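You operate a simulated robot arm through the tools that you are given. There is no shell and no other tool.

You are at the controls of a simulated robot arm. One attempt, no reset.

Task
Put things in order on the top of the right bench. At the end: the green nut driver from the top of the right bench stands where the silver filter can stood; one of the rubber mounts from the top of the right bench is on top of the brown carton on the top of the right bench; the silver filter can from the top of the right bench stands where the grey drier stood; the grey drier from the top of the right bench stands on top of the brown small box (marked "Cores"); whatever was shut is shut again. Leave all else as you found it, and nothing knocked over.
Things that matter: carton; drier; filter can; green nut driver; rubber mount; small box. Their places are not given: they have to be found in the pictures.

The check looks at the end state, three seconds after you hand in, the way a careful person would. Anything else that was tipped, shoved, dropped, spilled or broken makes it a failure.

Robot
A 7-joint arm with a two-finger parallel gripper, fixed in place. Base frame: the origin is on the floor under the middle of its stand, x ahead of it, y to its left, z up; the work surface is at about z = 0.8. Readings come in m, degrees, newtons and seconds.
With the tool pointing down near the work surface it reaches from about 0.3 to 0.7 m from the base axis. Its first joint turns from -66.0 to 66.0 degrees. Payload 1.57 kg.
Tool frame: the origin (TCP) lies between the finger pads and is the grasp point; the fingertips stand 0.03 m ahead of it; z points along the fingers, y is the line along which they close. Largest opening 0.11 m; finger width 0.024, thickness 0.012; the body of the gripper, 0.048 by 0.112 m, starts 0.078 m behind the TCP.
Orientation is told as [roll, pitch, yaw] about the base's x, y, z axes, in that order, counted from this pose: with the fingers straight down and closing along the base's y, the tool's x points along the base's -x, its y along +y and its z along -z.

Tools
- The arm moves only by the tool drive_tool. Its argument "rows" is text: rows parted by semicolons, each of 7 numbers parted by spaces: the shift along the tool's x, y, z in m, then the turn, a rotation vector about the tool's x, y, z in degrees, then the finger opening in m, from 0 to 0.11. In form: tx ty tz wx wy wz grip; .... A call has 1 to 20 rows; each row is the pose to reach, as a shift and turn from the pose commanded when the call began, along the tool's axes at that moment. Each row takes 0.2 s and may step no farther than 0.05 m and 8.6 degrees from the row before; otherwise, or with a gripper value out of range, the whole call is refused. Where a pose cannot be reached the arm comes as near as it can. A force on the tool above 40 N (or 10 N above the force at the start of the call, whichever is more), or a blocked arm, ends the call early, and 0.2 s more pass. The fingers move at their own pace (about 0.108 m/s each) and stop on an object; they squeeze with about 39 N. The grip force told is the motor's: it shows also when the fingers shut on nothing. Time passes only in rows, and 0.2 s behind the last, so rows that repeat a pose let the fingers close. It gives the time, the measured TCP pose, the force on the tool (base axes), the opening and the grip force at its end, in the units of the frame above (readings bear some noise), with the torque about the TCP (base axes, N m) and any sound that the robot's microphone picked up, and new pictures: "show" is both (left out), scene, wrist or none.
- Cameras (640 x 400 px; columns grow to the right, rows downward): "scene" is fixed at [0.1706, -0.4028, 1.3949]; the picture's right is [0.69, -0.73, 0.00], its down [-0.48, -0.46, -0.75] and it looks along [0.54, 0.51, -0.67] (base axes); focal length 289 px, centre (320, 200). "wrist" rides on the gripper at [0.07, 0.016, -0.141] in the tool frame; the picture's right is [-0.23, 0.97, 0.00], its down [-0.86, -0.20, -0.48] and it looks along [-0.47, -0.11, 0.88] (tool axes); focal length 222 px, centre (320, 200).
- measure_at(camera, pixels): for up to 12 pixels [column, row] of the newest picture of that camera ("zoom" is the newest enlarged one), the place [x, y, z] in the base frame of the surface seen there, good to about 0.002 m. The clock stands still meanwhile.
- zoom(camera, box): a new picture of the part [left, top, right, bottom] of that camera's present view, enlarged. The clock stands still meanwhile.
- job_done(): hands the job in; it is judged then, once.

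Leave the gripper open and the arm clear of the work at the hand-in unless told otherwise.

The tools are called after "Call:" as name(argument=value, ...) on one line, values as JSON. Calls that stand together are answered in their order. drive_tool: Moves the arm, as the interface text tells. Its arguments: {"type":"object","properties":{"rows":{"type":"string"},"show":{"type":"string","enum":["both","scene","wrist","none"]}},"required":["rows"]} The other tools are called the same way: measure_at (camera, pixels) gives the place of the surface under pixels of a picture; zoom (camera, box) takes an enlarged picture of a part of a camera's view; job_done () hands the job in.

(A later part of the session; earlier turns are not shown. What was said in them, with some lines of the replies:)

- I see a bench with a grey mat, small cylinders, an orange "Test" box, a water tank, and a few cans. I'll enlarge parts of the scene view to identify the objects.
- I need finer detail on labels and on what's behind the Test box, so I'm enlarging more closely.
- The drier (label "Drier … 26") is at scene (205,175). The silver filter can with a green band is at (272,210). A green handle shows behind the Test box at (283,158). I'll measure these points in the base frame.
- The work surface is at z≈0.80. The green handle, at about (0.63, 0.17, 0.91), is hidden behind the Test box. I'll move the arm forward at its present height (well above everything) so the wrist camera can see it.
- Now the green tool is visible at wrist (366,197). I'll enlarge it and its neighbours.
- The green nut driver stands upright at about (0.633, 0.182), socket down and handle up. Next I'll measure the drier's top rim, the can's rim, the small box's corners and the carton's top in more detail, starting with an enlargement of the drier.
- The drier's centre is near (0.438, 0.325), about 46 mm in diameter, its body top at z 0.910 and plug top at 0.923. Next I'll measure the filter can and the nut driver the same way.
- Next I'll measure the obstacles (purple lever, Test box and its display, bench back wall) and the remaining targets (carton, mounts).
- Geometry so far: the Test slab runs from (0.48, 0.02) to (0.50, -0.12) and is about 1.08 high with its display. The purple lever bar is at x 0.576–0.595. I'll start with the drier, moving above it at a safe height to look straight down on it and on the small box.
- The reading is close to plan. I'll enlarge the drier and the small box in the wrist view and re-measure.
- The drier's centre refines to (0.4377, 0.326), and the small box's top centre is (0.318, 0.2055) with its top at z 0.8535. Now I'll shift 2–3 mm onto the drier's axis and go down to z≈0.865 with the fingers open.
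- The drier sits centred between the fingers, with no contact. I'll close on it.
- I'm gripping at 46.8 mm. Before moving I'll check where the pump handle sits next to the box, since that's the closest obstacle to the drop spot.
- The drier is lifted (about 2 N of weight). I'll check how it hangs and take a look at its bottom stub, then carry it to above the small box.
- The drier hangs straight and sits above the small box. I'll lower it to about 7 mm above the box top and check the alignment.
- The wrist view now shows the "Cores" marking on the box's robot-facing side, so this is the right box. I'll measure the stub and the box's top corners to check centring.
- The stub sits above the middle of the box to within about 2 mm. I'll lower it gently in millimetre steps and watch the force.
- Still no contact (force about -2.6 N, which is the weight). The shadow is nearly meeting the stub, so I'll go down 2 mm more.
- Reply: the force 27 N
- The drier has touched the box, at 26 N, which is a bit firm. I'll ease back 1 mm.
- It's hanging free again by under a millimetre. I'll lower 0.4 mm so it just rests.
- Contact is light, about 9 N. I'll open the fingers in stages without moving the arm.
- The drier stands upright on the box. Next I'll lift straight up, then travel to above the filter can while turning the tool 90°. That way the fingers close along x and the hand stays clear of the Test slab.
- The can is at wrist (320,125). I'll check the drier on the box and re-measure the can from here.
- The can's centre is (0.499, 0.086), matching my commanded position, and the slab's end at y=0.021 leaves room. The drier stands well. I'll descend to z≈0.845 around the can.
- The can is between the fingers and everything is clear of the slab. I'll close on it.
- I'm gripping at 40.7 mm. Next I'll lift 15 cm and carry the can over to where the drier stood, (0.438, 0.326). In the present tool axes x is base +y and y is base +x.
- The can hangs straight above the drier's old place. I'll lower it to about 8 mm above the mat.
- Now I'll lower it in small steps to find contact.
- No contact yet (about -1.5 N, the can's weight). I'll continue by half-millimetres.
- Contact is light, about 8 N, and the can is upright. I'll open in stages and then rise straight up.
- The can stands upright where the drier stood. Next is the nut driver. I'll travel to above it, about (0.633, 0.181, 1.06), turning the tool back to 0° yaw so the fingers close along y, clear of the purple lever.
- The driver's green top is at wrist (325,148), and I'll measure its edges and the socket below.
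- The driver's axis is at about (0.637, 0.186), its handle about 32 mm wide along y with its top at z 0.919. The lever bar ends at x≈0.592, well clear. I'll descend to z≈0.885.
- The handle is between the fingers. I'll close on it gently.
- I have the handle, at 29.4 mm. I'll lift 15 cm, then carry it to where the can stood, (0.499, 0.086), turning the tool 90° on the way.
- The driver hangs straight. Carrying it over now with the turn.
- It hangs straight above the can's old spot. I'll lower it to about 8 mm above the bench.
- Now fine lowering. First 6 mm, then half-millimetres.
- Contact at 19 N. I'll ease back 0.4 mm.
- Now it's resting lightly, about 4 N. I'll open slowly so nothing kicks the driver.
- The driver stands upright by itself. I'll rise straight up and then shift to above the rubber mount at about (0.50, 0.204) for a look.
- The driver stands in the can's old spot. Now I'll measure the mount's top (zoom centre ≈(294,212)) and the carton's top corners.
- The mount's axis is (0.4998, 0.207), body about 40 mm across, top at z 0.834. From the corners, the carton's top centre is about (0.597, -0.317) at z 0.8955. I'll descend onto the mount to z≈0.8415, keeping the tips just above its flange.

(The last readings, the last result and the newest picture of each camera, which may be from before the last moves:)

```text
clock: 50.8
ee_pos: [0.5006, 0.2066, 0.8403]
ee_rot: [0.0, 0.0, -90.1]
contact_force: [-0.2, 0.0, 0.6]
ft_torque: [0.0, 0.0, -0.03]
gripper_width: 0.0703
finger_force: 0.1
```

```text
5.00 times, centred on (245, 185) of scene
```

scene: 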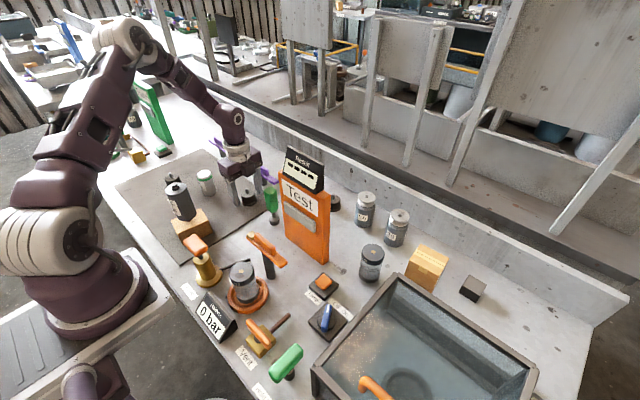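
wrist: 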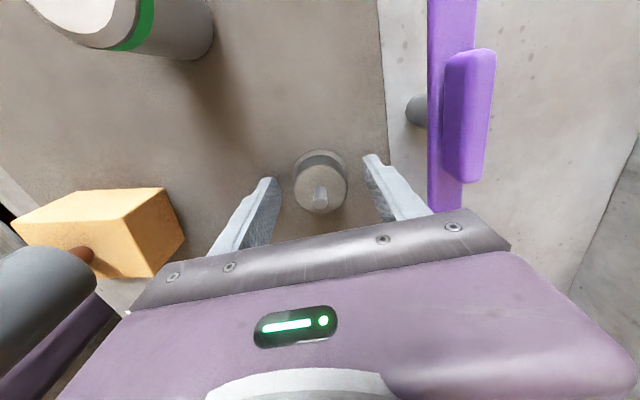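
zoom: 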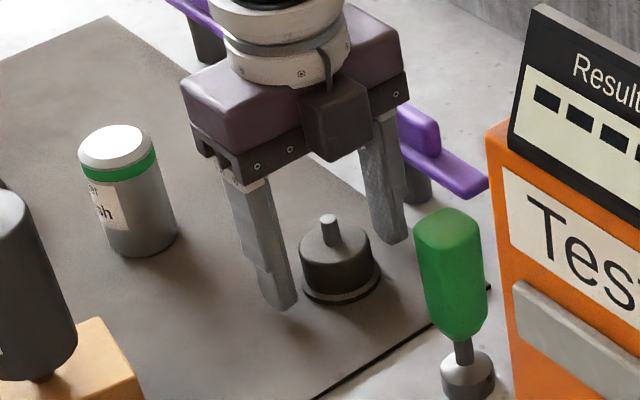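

The mount is between the fingers with the tips just above the flange. I'll close, then lift a little and check the hold.

Call:
drive_tool(rows="0 0 0 0 0 0 0.05; 0 0 0 0 0 0 0.03; 0 0 0 0 0 0 0.02; 0 0 0 0 0 0 0.02", show="none")

Call:
drive_tool(rows="0 0 -0.01 0 0 0 0.02; 0 0 -0.03 0 0 0 0.02; 0 0 -0.07 0 0 0 0.02; 0 0 -0.11 0 0 0 0.02; 0 0 -0.11 0 0 0 0.02", show="both")

Call:
zoom(camera="scene", box=[195, 105, 295, 205])

```text
clock: 51.8
ee_pos: [0.499, 0.2071, 0.8391]
ee_rot: [0.0, 0.1, -90.0]
contact_force: [0.0, -0.3, -0.2]
ft_torque: [-0.02, -0.03, 0.01]
gripper_width: 0.0451
finger_force: 38.5
```

```text
clock: 53.0
ee_pos: [0.4994, 0.2081, 0.9495]
ee_rot: [0.0, -0.1, -90.0]
contact_force: [1.4, 0.6, -0.8]
ft_torque: [0.02, -0.04, 0.01]
gripper_width: 0.045
finger_force: 39.2
```

scene: 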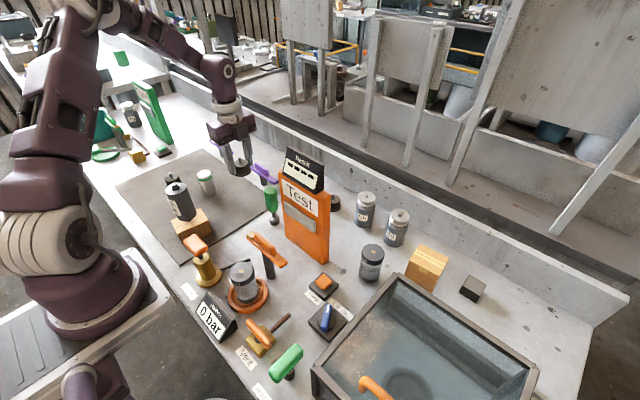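
wrist: 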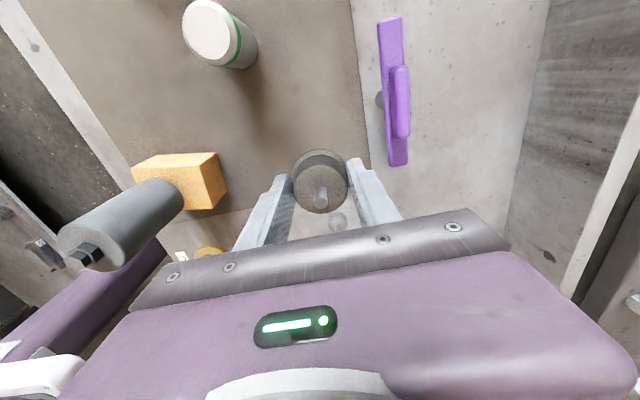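

```text
4.00 times, centred on (245, 155) of scene
```

zoom: 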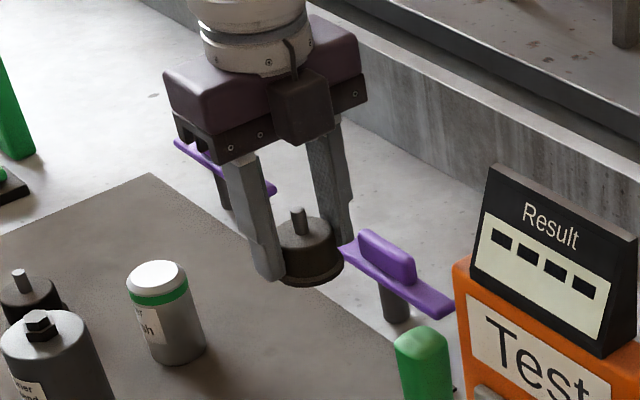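

The mount is held at 45 mm and hangs level. I'll rise to z≈1.17 (above the 1.08 display), then carry it toward the carton.

Call:
drive_tool(rows="0 0 -0.045 0 0 0 0.02; 0 0 -0.09 0 0 0 0.02; 0 0 -0.135 0 0 0 0.02; 0 0 -0.18 0 0 0 0.02; 0 0 -0.22 0 0 0 0.02; -0.04365 0.0081 -0.22 0 0 0 0.02; -0.0873 0.0162 -0.22 0 0 0 0.02; -0.13095 0.0243 -0.22 0 0 0 0.02; -0.1746 0.0324 -0.22 0 0 0 0.02; -0.21825 0.0405 -0.22 0 0 0 0.02; -0.2619 0.0486 -0.22 0 0 0 0.02; -0.30555 0.0567 -0.22 0 0 0 0.02; -0.3492 0.0648 -0.22 0 0 0 0.02; -0.39285 0.0729 -0.22 0 0 0 0.02; -0.4365 0.081 -0.22 0 0 0 0.02; -0.4365 0.081 -0.22 0 0 0 0.02", show="both")

```text
clock: 56.4
ee_pos: [0.574, -0.2075, 1.1711]
ee_rot: [0.0, 0.0, -90.0]
contact_force: [-0.4, 0.5, -0.7]
ft_torque: [0.0, 0.0, 0.04]
gripper_width: 0.0452
finger_force: 39.0
out of reach, approached as far as the arm can: row 15, 16
```

scene: 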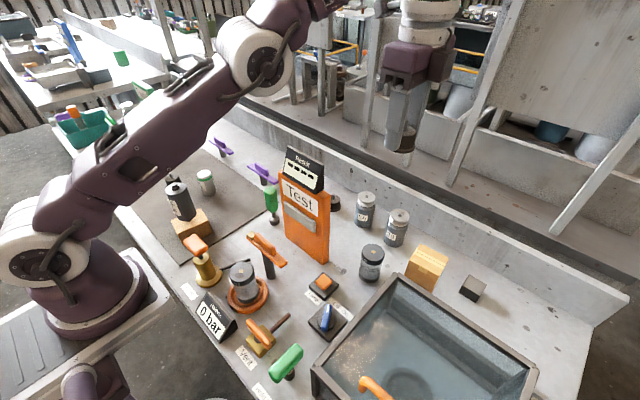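
wrist: 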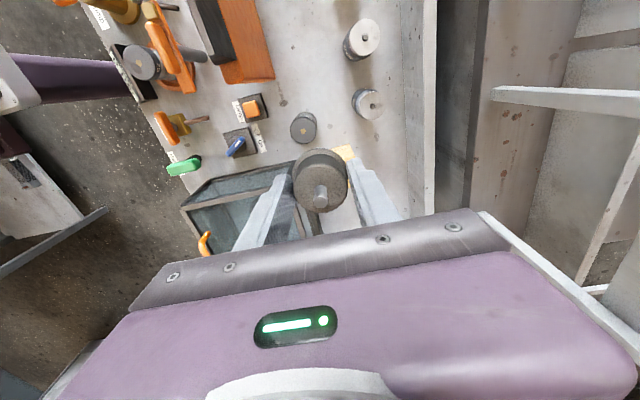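

That hit the reach limit at this height, at r≈0.61, but it's already past the display. I'll come down 10 cm here, where only the tank rim (0.94) and cans (0.90) lie below, and re-read the pose.

Call:
drive_tool(rows="0 0 0.03 0 0 0 0.02; 0 0 0.065 0 0 0 0.02; 0 0 0.10 0 0 0 0.02; 0 0 0.10 0 0 0 0.02; 0 0 0.10 0 0 0 0.02", show="both")

```text
clock: 57.6
ee_pos: [0.5762, -0.2061, 1.0673]
ee_rot: [0.1, 0.0, -90.0]
contact_force: [-0.5, 0.0, -0.4]
ft_torque: [0.0, -0.01, 0.01]
gripper_width: 0.045
finger_force: 38.8
```

scene: 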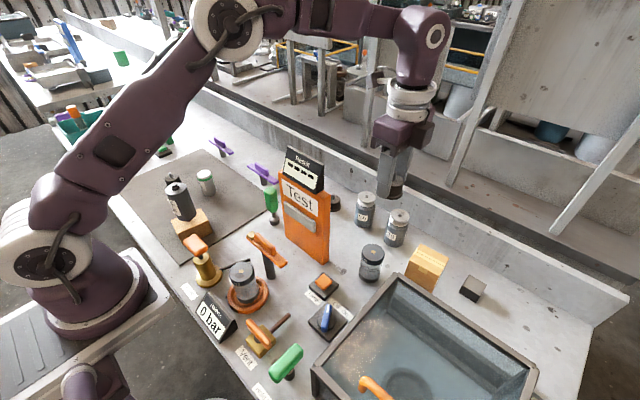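
wrist: 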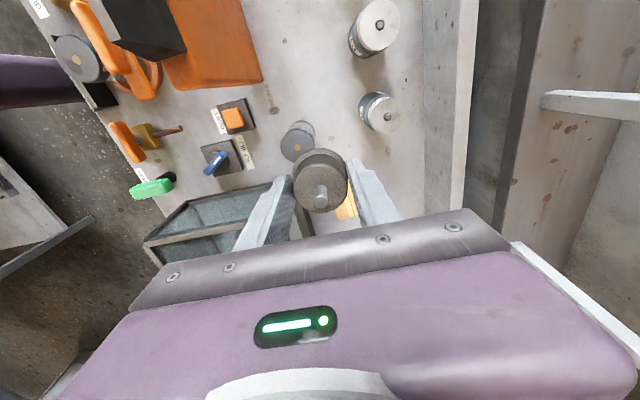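

The commanded pose is now the reached one, about (0.575, -0.207, 1.069). I'll move on to above the carton while lowering to z≈1.02, which keeps the mount's bottom at 0.98, above the tank rim.

Call:
drive_tool(rows="-0.0275 0.0055 0.014 0 0 0 0.02; -0.055 0.011 0.028 0 0 0 0.02; -0.0825 0.0165 0.04 0 0 0 0.02; -0.110 0.022 0.049 0 0 0 0.02; -0.110 0.022 0.049 0 0 0 0.02; -0.110 0.022 0.049 0 0 0 0.02", show="both")

Call:
zoom(camera="scene", box=[370, 180, 480, 300])

```text
clock: 59.0
ee_pos: [0.5888, -0.3038, 1.0252]
ee_rot: [0.0, 0.0, -90.0]
contact_force: [-0.1, -0.7, -0.6]
ft_torque: [0.03, -0.01, 0.01]
gripper_width: 0.0446
finger_force: 39.0
out of reach, approached as far as the arm can: row 4, 5, 6
```

scene: 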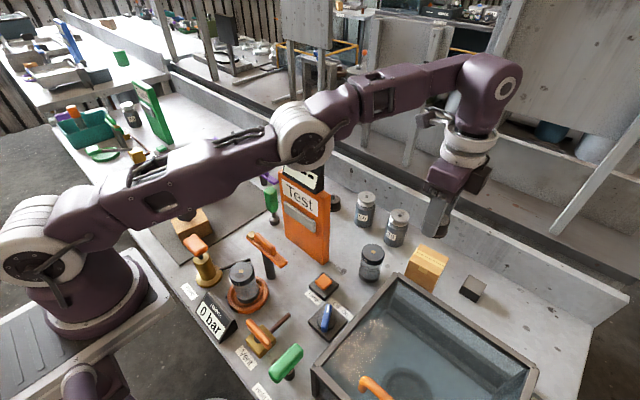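
wrist: 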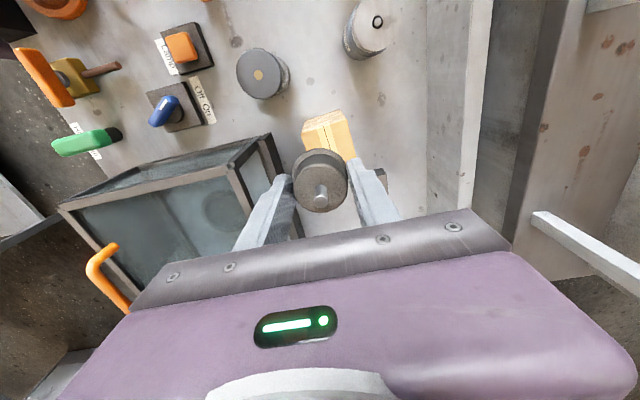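

```text
3.33 times, centred on (425, 240) of scene
```

zoom: 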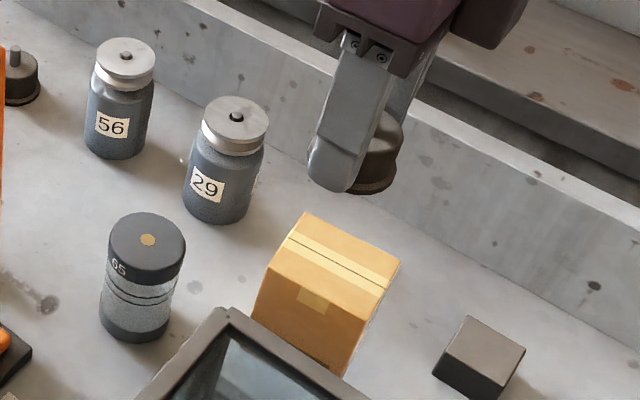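

Again it stopped at the reach limit (r≈0.663 at z 1.025), so I'll lower first, since reach grows lower down. The tank's near edge is at x≈0.485, well clear. Lowering 6 cm.

Call:
drive_tool(rows="0 0 0.02 0 0 0 0.02; 0 0 0.04 0 0 0 0.02; 0 0 0.06 0 0 0 0.02; 0 0 0.06 0 0 0 0.02; 0 0 0.06 0 0 0 0.02", show="both")

Call:
zoom(camera="scene", box=[370, 190, 480, 300])

```text
clock: 60.2
ee_pos: [0.5878, -0.3033, 0.9636]
ee_rot: [0.0, 0.1, -90.0]
contact_force: [-0.7, 0.3, -1.5]
ft_torque: [0.02, -0.02, -0.02]
gripper_width: 0.0449
finger_force: 38.9
```

scene: 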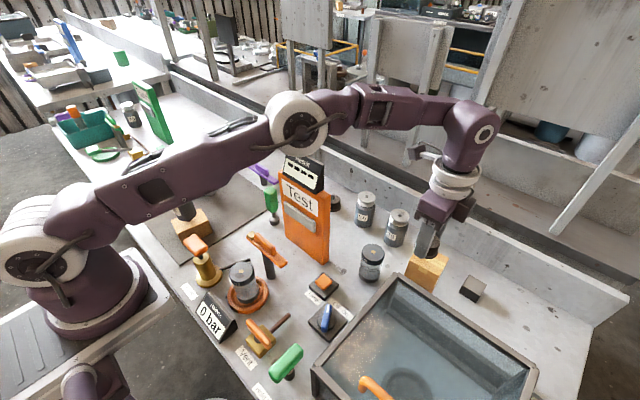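
wrist: 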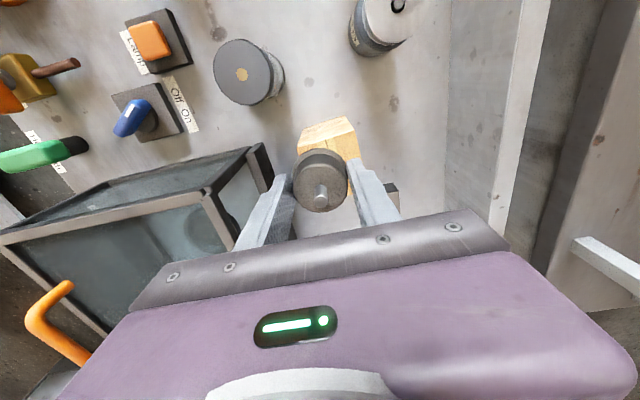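

```text
3.64 times, centred on (425, 245) of scene
```

zoom: 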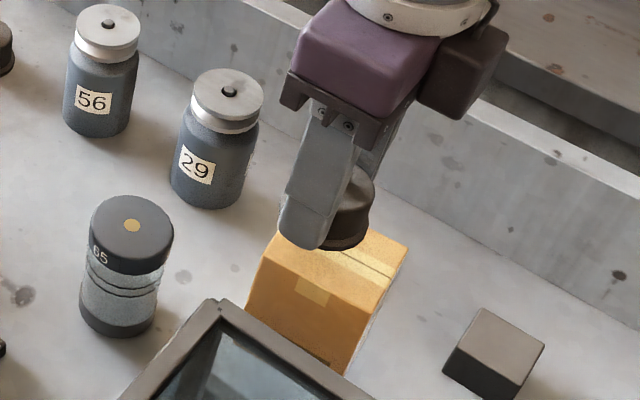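

Position is about (0.588, -0.3035, 0.964). I'll move the remaining 9 mm forward and 13.5 mm to the right, lowering to z≈0.952.

Call:
drive_tool(rows="-0.007 0.0045 0.006 0 0 0 0.02; -0.0135 0.009 0.012 0 0 0 0.02; -0.0135 0.009 0.012 0 0 0 0.02; -0.0135 0.009 0.012 0 0 0 0.02", show="both")

Call:
zoom(camera="scene", box=[395, 220, 465, 295])

Call:
zoom(camera="wrist", box=[240, 80, 420, 240])

```text
clock: 61.2
ee_pos: [0.5974, -0.3161, 0.9502]
ee_rot: [0.0, 0.0, -89.9]
contact_force: [0.3, 0.7, -0.7]
ft_torque: [0.0, -0.01, -0.02]
gripper_width: 0.0448
finger_force: 38.8
```

scene: 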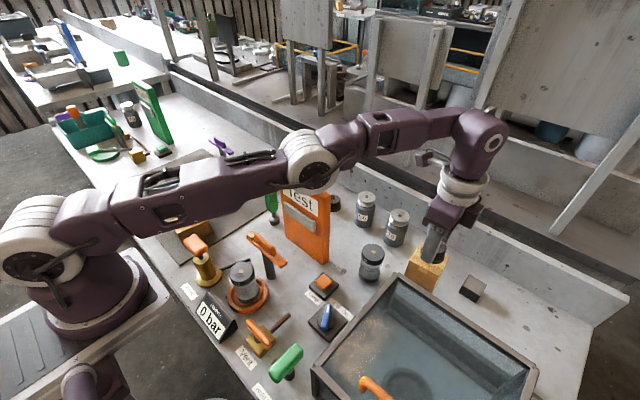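
wrist: 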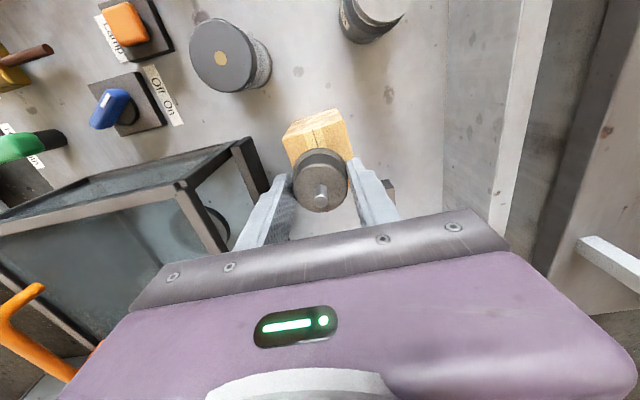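

```text
5.33 times, centred on (430, 258) of scene
```

zoom: 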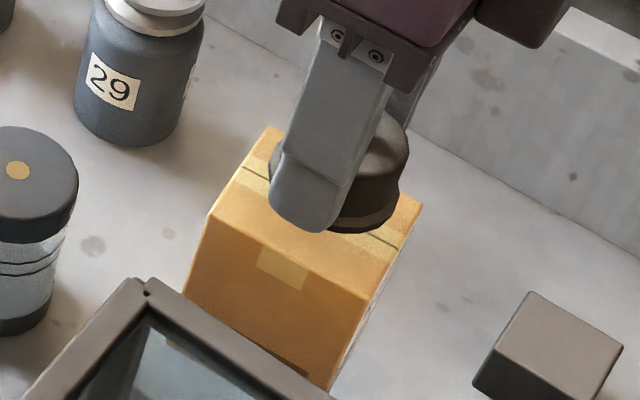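

```text
2.50 times, centred on (330, 160) of wrist
```

zoom: 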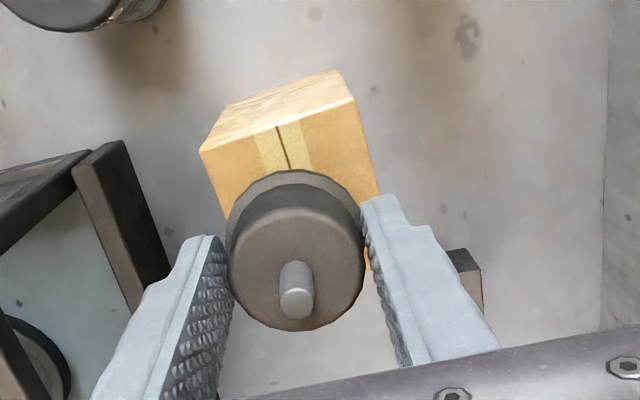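

The mount sits above the carton's middle. I'll lower 12 mm more and check again.

Call:
drive_tool(rows="0 0 0.005 0 0 0 0.02; 0 0 0.009 0 0 0 0.02; 0 0 0.012 0 0 0 0.02; 0 0 0.012 0 0 0 0.02", show="both")

Call:
zoom(camera="scene", box=[395, 220, 465, 295])

Call:
zoom(camera="wrist", box=[240, 80, 420, 240])

```text
clock: 62.2
ee_pos: [0.5982, -0.3144, 0.9399]
ee_rot: [-0.1, 0.0, -90.0]
contact_force: [-0.3, 0.0, -1.0]
ft_torque: [0.0, 0.01, 0.03]
gripper_width: 0.0451
finger_force: 39.1
```

scene: 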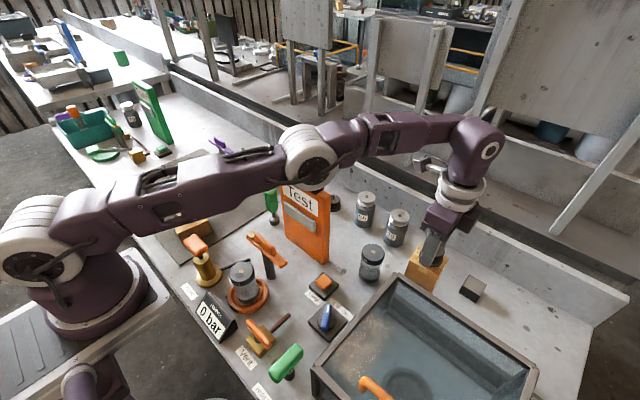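
wrist: 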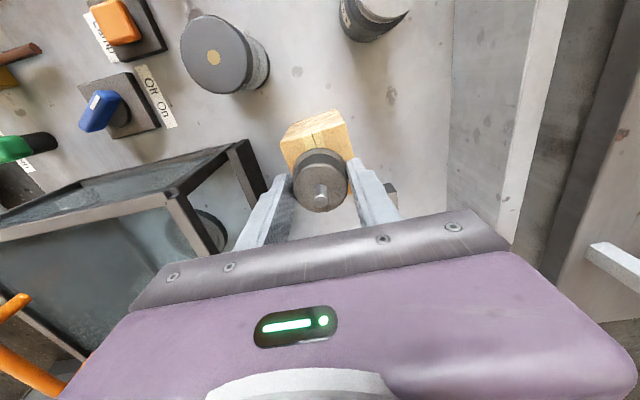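

```text
5.33 times, centred on (430, 258) of scene
```

zoom: 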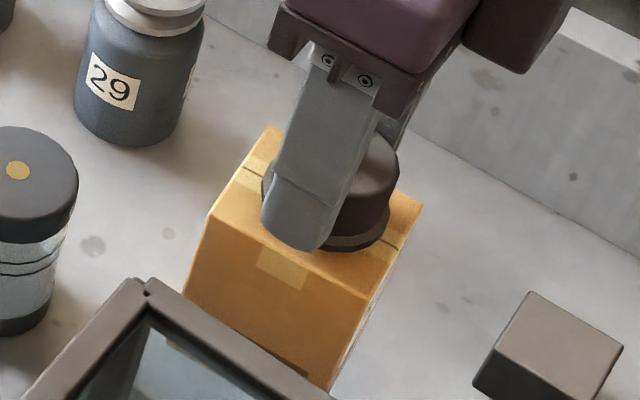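

```text
2.50 times, centred on (330, 160) of wrist
```

zoom: 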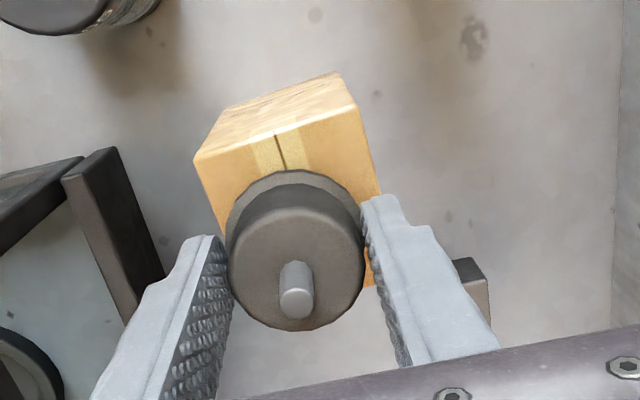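

I'll verify the centring with measurements: carton top corners from the wrist view, and the mount's stud and flange.

Call:
measure_at(camera="zoom", pixels=[[200, 162], [222, 215], [348, 110], [355, 125], [372, 185], [368, 280], [296, 300], [300, 180], [270, 250], [345, 250], [350, 195], [240, 195]])

Call:
measure_at(camera="scene", pixels=[[420.8, 245.2], [448, 259], [438.5, 275.5], [411, 261], [441, 262], [436, 265], [434, 267.5], [438, 250]])

```text
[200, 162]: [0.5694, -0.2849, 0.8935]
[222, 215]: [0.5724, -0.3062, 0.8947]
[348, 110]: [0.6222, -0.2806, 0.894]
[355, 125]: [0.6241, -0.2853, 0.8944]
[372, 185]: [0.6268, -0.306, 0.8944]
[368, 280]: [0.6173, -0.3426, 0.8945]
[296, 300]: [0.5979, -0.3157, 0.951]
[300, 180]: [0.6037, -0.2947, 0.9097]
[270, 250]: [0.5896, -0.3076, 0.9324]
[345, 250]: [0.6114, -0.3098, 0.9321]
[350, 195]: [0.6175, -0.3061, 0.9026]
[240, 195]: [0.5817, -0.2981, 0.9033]
```

```text
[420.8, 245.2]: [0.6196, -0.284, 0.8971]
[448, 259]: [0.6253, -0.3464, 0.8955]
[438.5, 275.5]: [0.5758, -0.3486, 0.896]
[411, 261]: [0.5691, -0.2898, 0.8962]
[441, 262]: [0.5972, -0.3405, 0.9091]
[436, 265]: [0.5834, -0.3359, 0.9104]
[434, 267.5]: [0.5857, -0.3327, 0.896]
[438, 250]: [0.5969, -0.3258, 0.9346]
```

Carton centre is (0.598, -0.315) and the mount's stud is at (0.598, -0.316), so it's well centred with about a 7 mm gap. Now lowering in fine steps.

Call:
drive_tool(rows="0 0 0.002 0 0 0 0.02; 0 0 0.004 0 0 0 0.02; 0 0 0.005 0 0 0 0.02; 0 0 0.005 0 0 0 0.02", show="none")

Call:
drive_tool(rows="0 0 0.0007 0 0 0 0.02; 0 0 0.0007 0 0 0 0.02", show="none")

```text
clock: 63.2
ee_pos: [0.5957, -0.3159, 0.9347]
ee_rot: [0.0, 0.0, -90.0]
contact_force: [0.1, 0.0, -0.8]
ft_torque: [-0.02, -0.02, 0.0]
gripper_width: 0.045
finger_force: 39.2
```

```text
clock: 63.8
ee_pos: [0.5964, -0.3169, 0.9337]
ee_rot: [-0.1, 0.0, -90.0]
contact_force: [-1.3, -0.9, -0.7]
ft_torque: [-0.03, -0.02, -0.02]
gripper_width: 0.0452
finger_force: 39.1
```

Call:
drive_tool(rows="0 0 0.0007 0 0 0 0.02; 0 0 0.0007 0 0 0 0.02", show="none")

Call:
drive_tool(rows="0 0 0.0005 0 0 0 0.02; 0 0 0.0005 0 0 0 0.02", show="scene")

Call:
zoom(camera="scene", box=[395, 220, 465, 295])

```text
clock: 64.4
ee_pos: [0.5978, -0.3166, 0.9326]
ee_rot: [0.0, -0.1, -90.0]
contact_force: [0.4, 0.3, -1.3]
ft_torque: [0.03, -0.02, 0.02]
gripper_width: 0.0449
finger_force: 38.4
```

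```text
clock: 65.0
ee_pos: [0.5974, -0.3159, 0.9313]
ee_rot: [-0.1, 0.0, -90.0]
contact_force: [1.0, 0.4, -0.1]
ft_torque: [-0.01, -0.04, -0.02]
gripper_width: 0.0447
finger_force: 38.8
```

scene: 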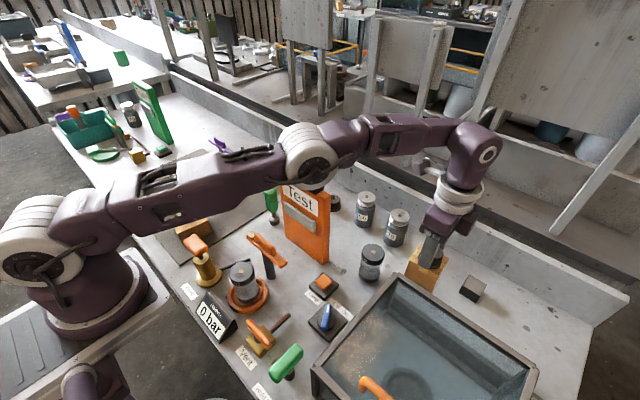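

```text
5.33 times, centred on (430, 258) of scene
```

zoom: 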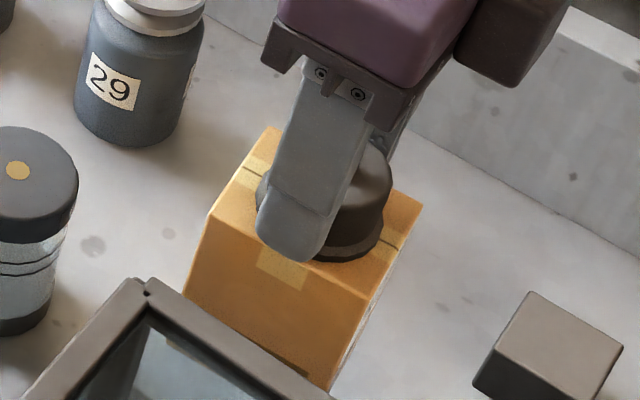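

Still just the mount's own weight on the sensor. Continuing in 0.5 mm steps.

Call:
drive_tool(rows="0 0 0.0005 0 0 0 0.02; 0 0 0.0005 0 0 0 0.02", show="none")

Call:
drive_tool(rows="0 0 0.0005 0 0 0 0.02; 0 0 0.0005 0 0 0 0.02", show="none")

```text
clock: 65.6
ee_pos: [0.5978, -0.3148, 0.9315]
ee_rot: [0.0, 0.0, -90.0]
contact_force: [-1.1, -1.4, 3.0]
ft_torque: [-0.01, -0.06, -0.03]
gripper_width: 0.0448
finger_force: 39.3
```

```text
clock: 66.2
ee_pos: [0.5985, -0.3143, 0.9314]
ee_rot: [0.1, -0.1, -89.9]
contact_force: [-0.6, 1.0, 14.4]
ft_torque: [0.09, -0.22, 0.04]
gripper_width: 0.045
finger_force: 38.9
```

It has touched: 3 N, then 14 N. I'll ease back 0.4 mm, then open in stages.

Call:
drive_tool(rows="0 0 -0.0004 0 0 0 0.02; 0 0 -0.0004 0 0 0 0.02", show="none")

Call:
drive_tool(rows="0 0 0 0 0 0 0.046; 0 0 0 0 0 0 0.048; 0 0 0 0 0 0 0.052; 0 0 0 0 0 0 0.06; 0 0 0 0 0 0 0.07; 0 0 0 0 0 0 0.07", show="both")

Call:
zoom(camera="scene", box=[395, 220, 465, 295])

Call:
zoom(camera="wrist", box=[240, 80, 420, 240])

```text
clock: 66.8
ee_pos: [0.5964, -0.3156, 0.9315]
ee_rot: [0.0, -0.1, -89.9]
contact_force: [4.2, -1.0, 5.4]
ft_torque: [-0.01, -0.32, 0.03]
gripper_width: 0.0452
finger_force: 38.7
```

```text
clock: 68.2
ee_pos: [0.5957, -0.3154, 0.9327]
ee_rot: [0.1, -0.1, -90.1]
contact_force: [-0.2, -0.6, 0.7]
ft_torque: [0.01, 0.01, 0.0]
gripper_width: 0.0701
finger_force: 0.0
```

scene: 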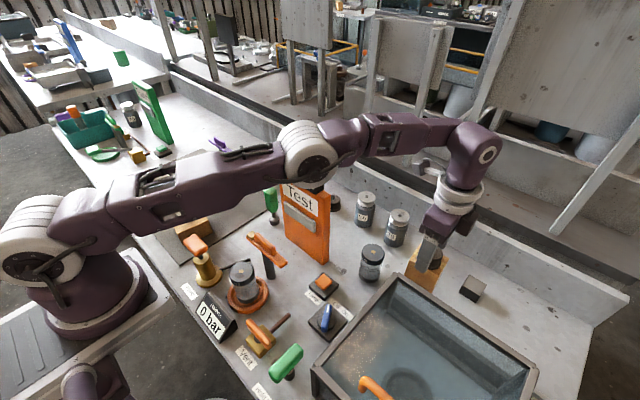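
wrist: 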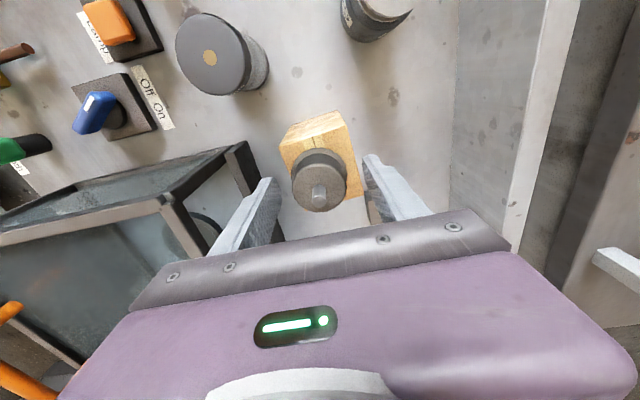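

```text
5.33 times, centred on (430, 258) of scene
```

zoom: 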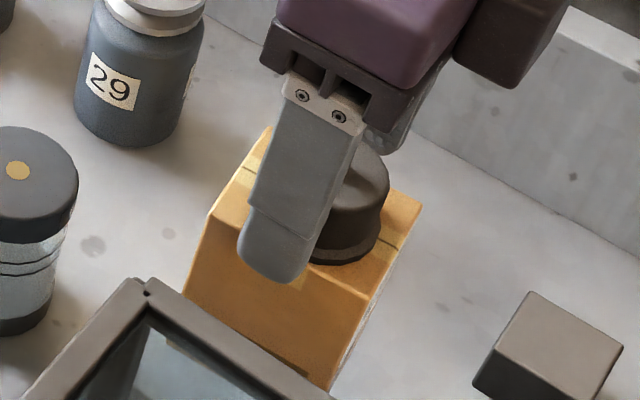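

```text
2.50 times, centred on (330, 160) of wrist
```

zoom: 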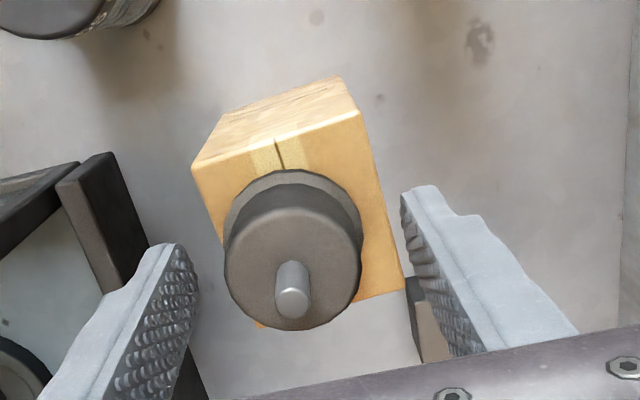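

The mount rests flat on the carton. I'll back away: straight up first, then up and inward.

Call:
drive_tool(rows="0 0 -0.015 0 0 0 0.07; 0 0 -0.035 0 0 0 0.07; 0.004 -0.003 -0.05 0 0 0 0.07; 0.014 -0.010 -0.070 0 0 0 0.07; 0.030 -0.022 -0.095 0 0 0 0.07; 0.05 -0.04 -0.12 0 0 0 0.07; 0.06 -0.065 -0.15 0 0 0 0.07; 0.065 -0.095 -0.185 0 0 0 0.07; 0.07 -0.13 -0.215 0 0 0 0.07; 0.07 -0.165 -0.235 0 0 0 0.07; 0.07 -0.165 -0.235 0 0 0 0.07", show="both")

Call:
zoom(camera="scene", box=[340, 180, 500, 310])

```text
clock: 70.6
ee_pos: [0.4307, -0.245, 1.1708]
ee_rot: [0.0, 0.1, -90.1]
contact_force: [0.1, 0.1, -0.4]
ft_torque: [0.03, 0.0, 0.0]
gripper_width: 0.0701
finger_force: 0.1
```

scene: 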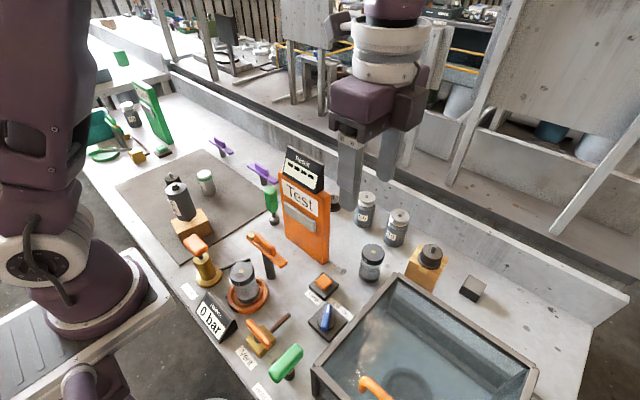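
wrist: 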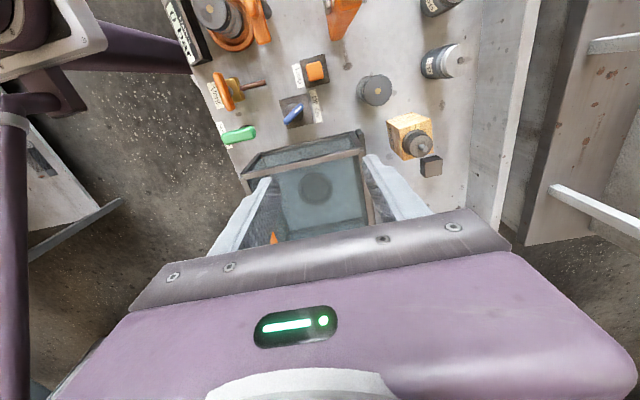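

```text
3.08 times, centred on (420, 245) of scene
```

zoom: 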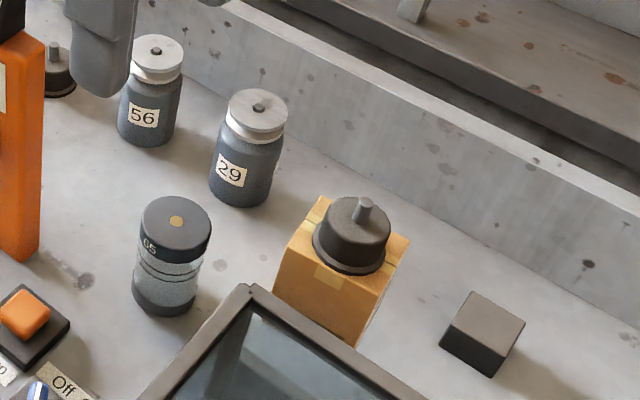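

The mount sits well on the carton. I'll bring the arm back to its starting place, turning to 0° yaw, and then check everything.

Call:
drive_tool(rows="0.0305 -0.01033 0 0 0 -7.5 0.08; 0.061 -0.02067 0 0 0 -15 0.08; 0.0915 -0.031 0 0 0 -22.5 0.09; 0.122 -0.04133 0 0 0 -30 0.09; 0.1525 -0.05167 0 0 0 -37.5 0.1; 0.183 -0.062 0 0 0 -45 0.1; 0.2135 -0.07233 0 0 0 -52.5 0.1; 0.244 -0.08267 0 0 0 -60 0.11; 0.2745 -0.093 0 0 0 -67.5 0.11; 0.305 -0.10333 0 0 0 -75 0.11; 0.3355 -0.11367 0 0 0 -82.5 0.11; 0.366 -0.124 0 0 0 -90 0.11; 0.366 -0.124 0 0 0 -90 0.11", show="both")

Call:
zoom(camera="scene", box=[110, 120, 290, 260])

Call:
zoom(camera="scene", box=[170, 220, 370, 400])

Call:
zoom(camera="scene", box=[230, 130, 370, 270])

Call:
zoom(camera="scene", box=[320, 170, 500, 300])

```text
clock: 73.4
ee_pos: [0.3079, 0.121, 1.1683]
ee_rot: [0.0, 0.0, 0.1]
contact_force: [-0.2, 0.6, -0.1]
ft_torque: [0.01, -0.02, 0.02]
gripper_width: 0.1099
finger_force: 0.0
```

scene: 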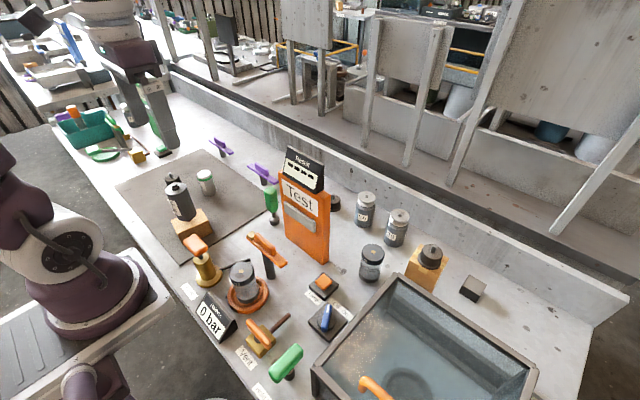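
wrist: 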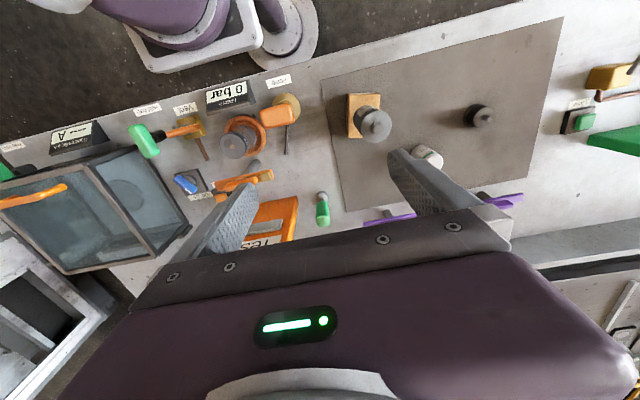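

```text
2.86 times, centred on (200, 190) of scene
```

zoom: 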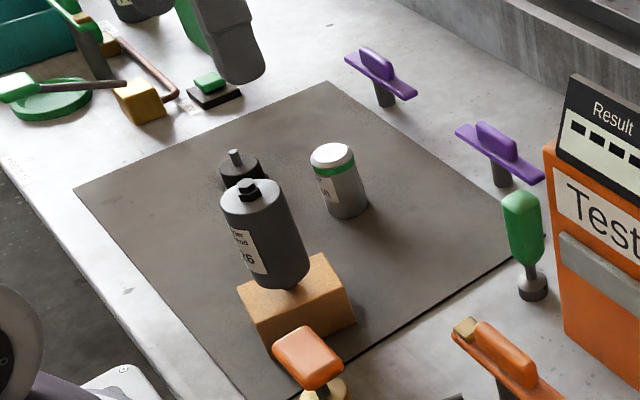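

```text
2.22 times, centred on (270, 310) of scene
```

zoom: 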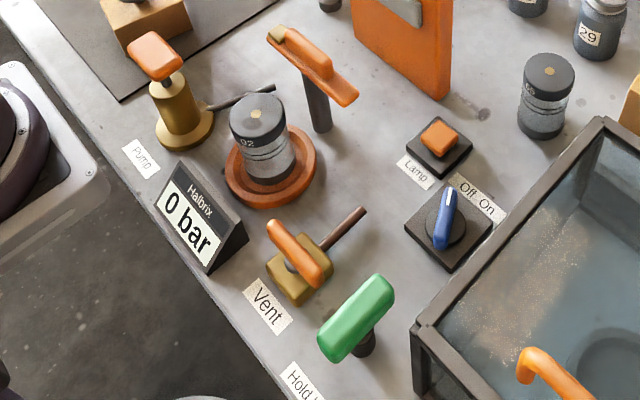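

```text
2.86 times, centred on (300, 200) of scene
```

zoom: 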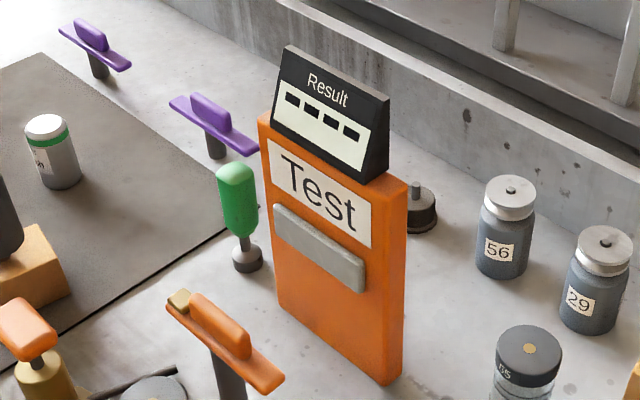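

```text
3.08 times, centred on (410, 235) of scene
```

zoom: 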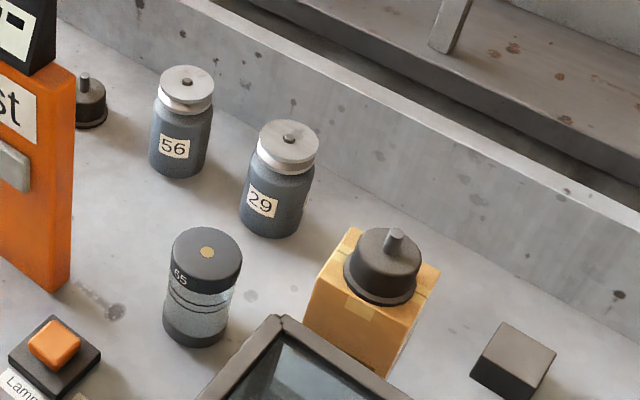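

Every item is in place and the surroundings match the first pictures. One last measurement to check positions and uprightness before handing in.

Call:
measure_at(camera="scene", pixels=[[176, 187], [179, 183], [205, 174], [207, 188], [271, 190], [274, 217], [430, 250], [187, 207]])

Call:
measure_at(camera="wrist", pixels=[[375, 124], [323, 215], [320, 197], [425, 155]])

```text
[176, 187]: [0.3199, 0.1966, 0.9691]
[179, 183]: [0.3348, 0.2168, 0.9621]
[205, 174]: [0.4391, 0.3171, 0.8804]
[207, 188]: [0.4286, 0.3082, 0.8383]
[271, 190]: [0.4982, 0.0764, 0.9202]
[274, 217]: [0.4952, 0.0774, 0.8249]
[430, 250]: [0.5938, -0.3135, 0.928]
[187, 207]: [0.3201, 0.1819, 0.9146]
```

```text
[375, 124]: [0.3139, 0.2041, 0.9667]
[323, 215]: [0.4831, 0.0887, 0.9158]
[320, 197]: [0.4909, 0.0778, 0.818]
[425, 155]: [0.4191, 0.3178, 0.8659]
```

The measurements agree: the drier is upright on the Cores box, the can is at (0.438, 0.326), the driver at (0.499, 0.086), and the mount on the carton. The gripper is open and the arm is clear at its starting place. Handing in.

Call:
job_done()

```text
The job is handed in.
```

The bench is set as you asked and the job is handed in; I haven't seen the result of the check.

| Item | Where it is now | Position (x, y) |
|---|---|---|
| Grey drier | Upright on the brown small box marked "Cores" | (0.319, 0.205) |
| Silver filter can | Where the drier stood, on the mat | (0.438, 0.326) |
| Green nut driver | Standing where the filter can stood | (0.499, 0.086) |
| Rubber mount | On top of the brown carton, near its centre | (0.598, -0.316) |

- **Which mount:** there were three. I took the one on the mat nearest the Test box and left the other two where they were.
- **Everything else:** nothing was opened, and nothing looked tipped or shifted when I compared the last scene pictures with the first ones.
- **Arm:** it is back at its starting place with the gripper open.
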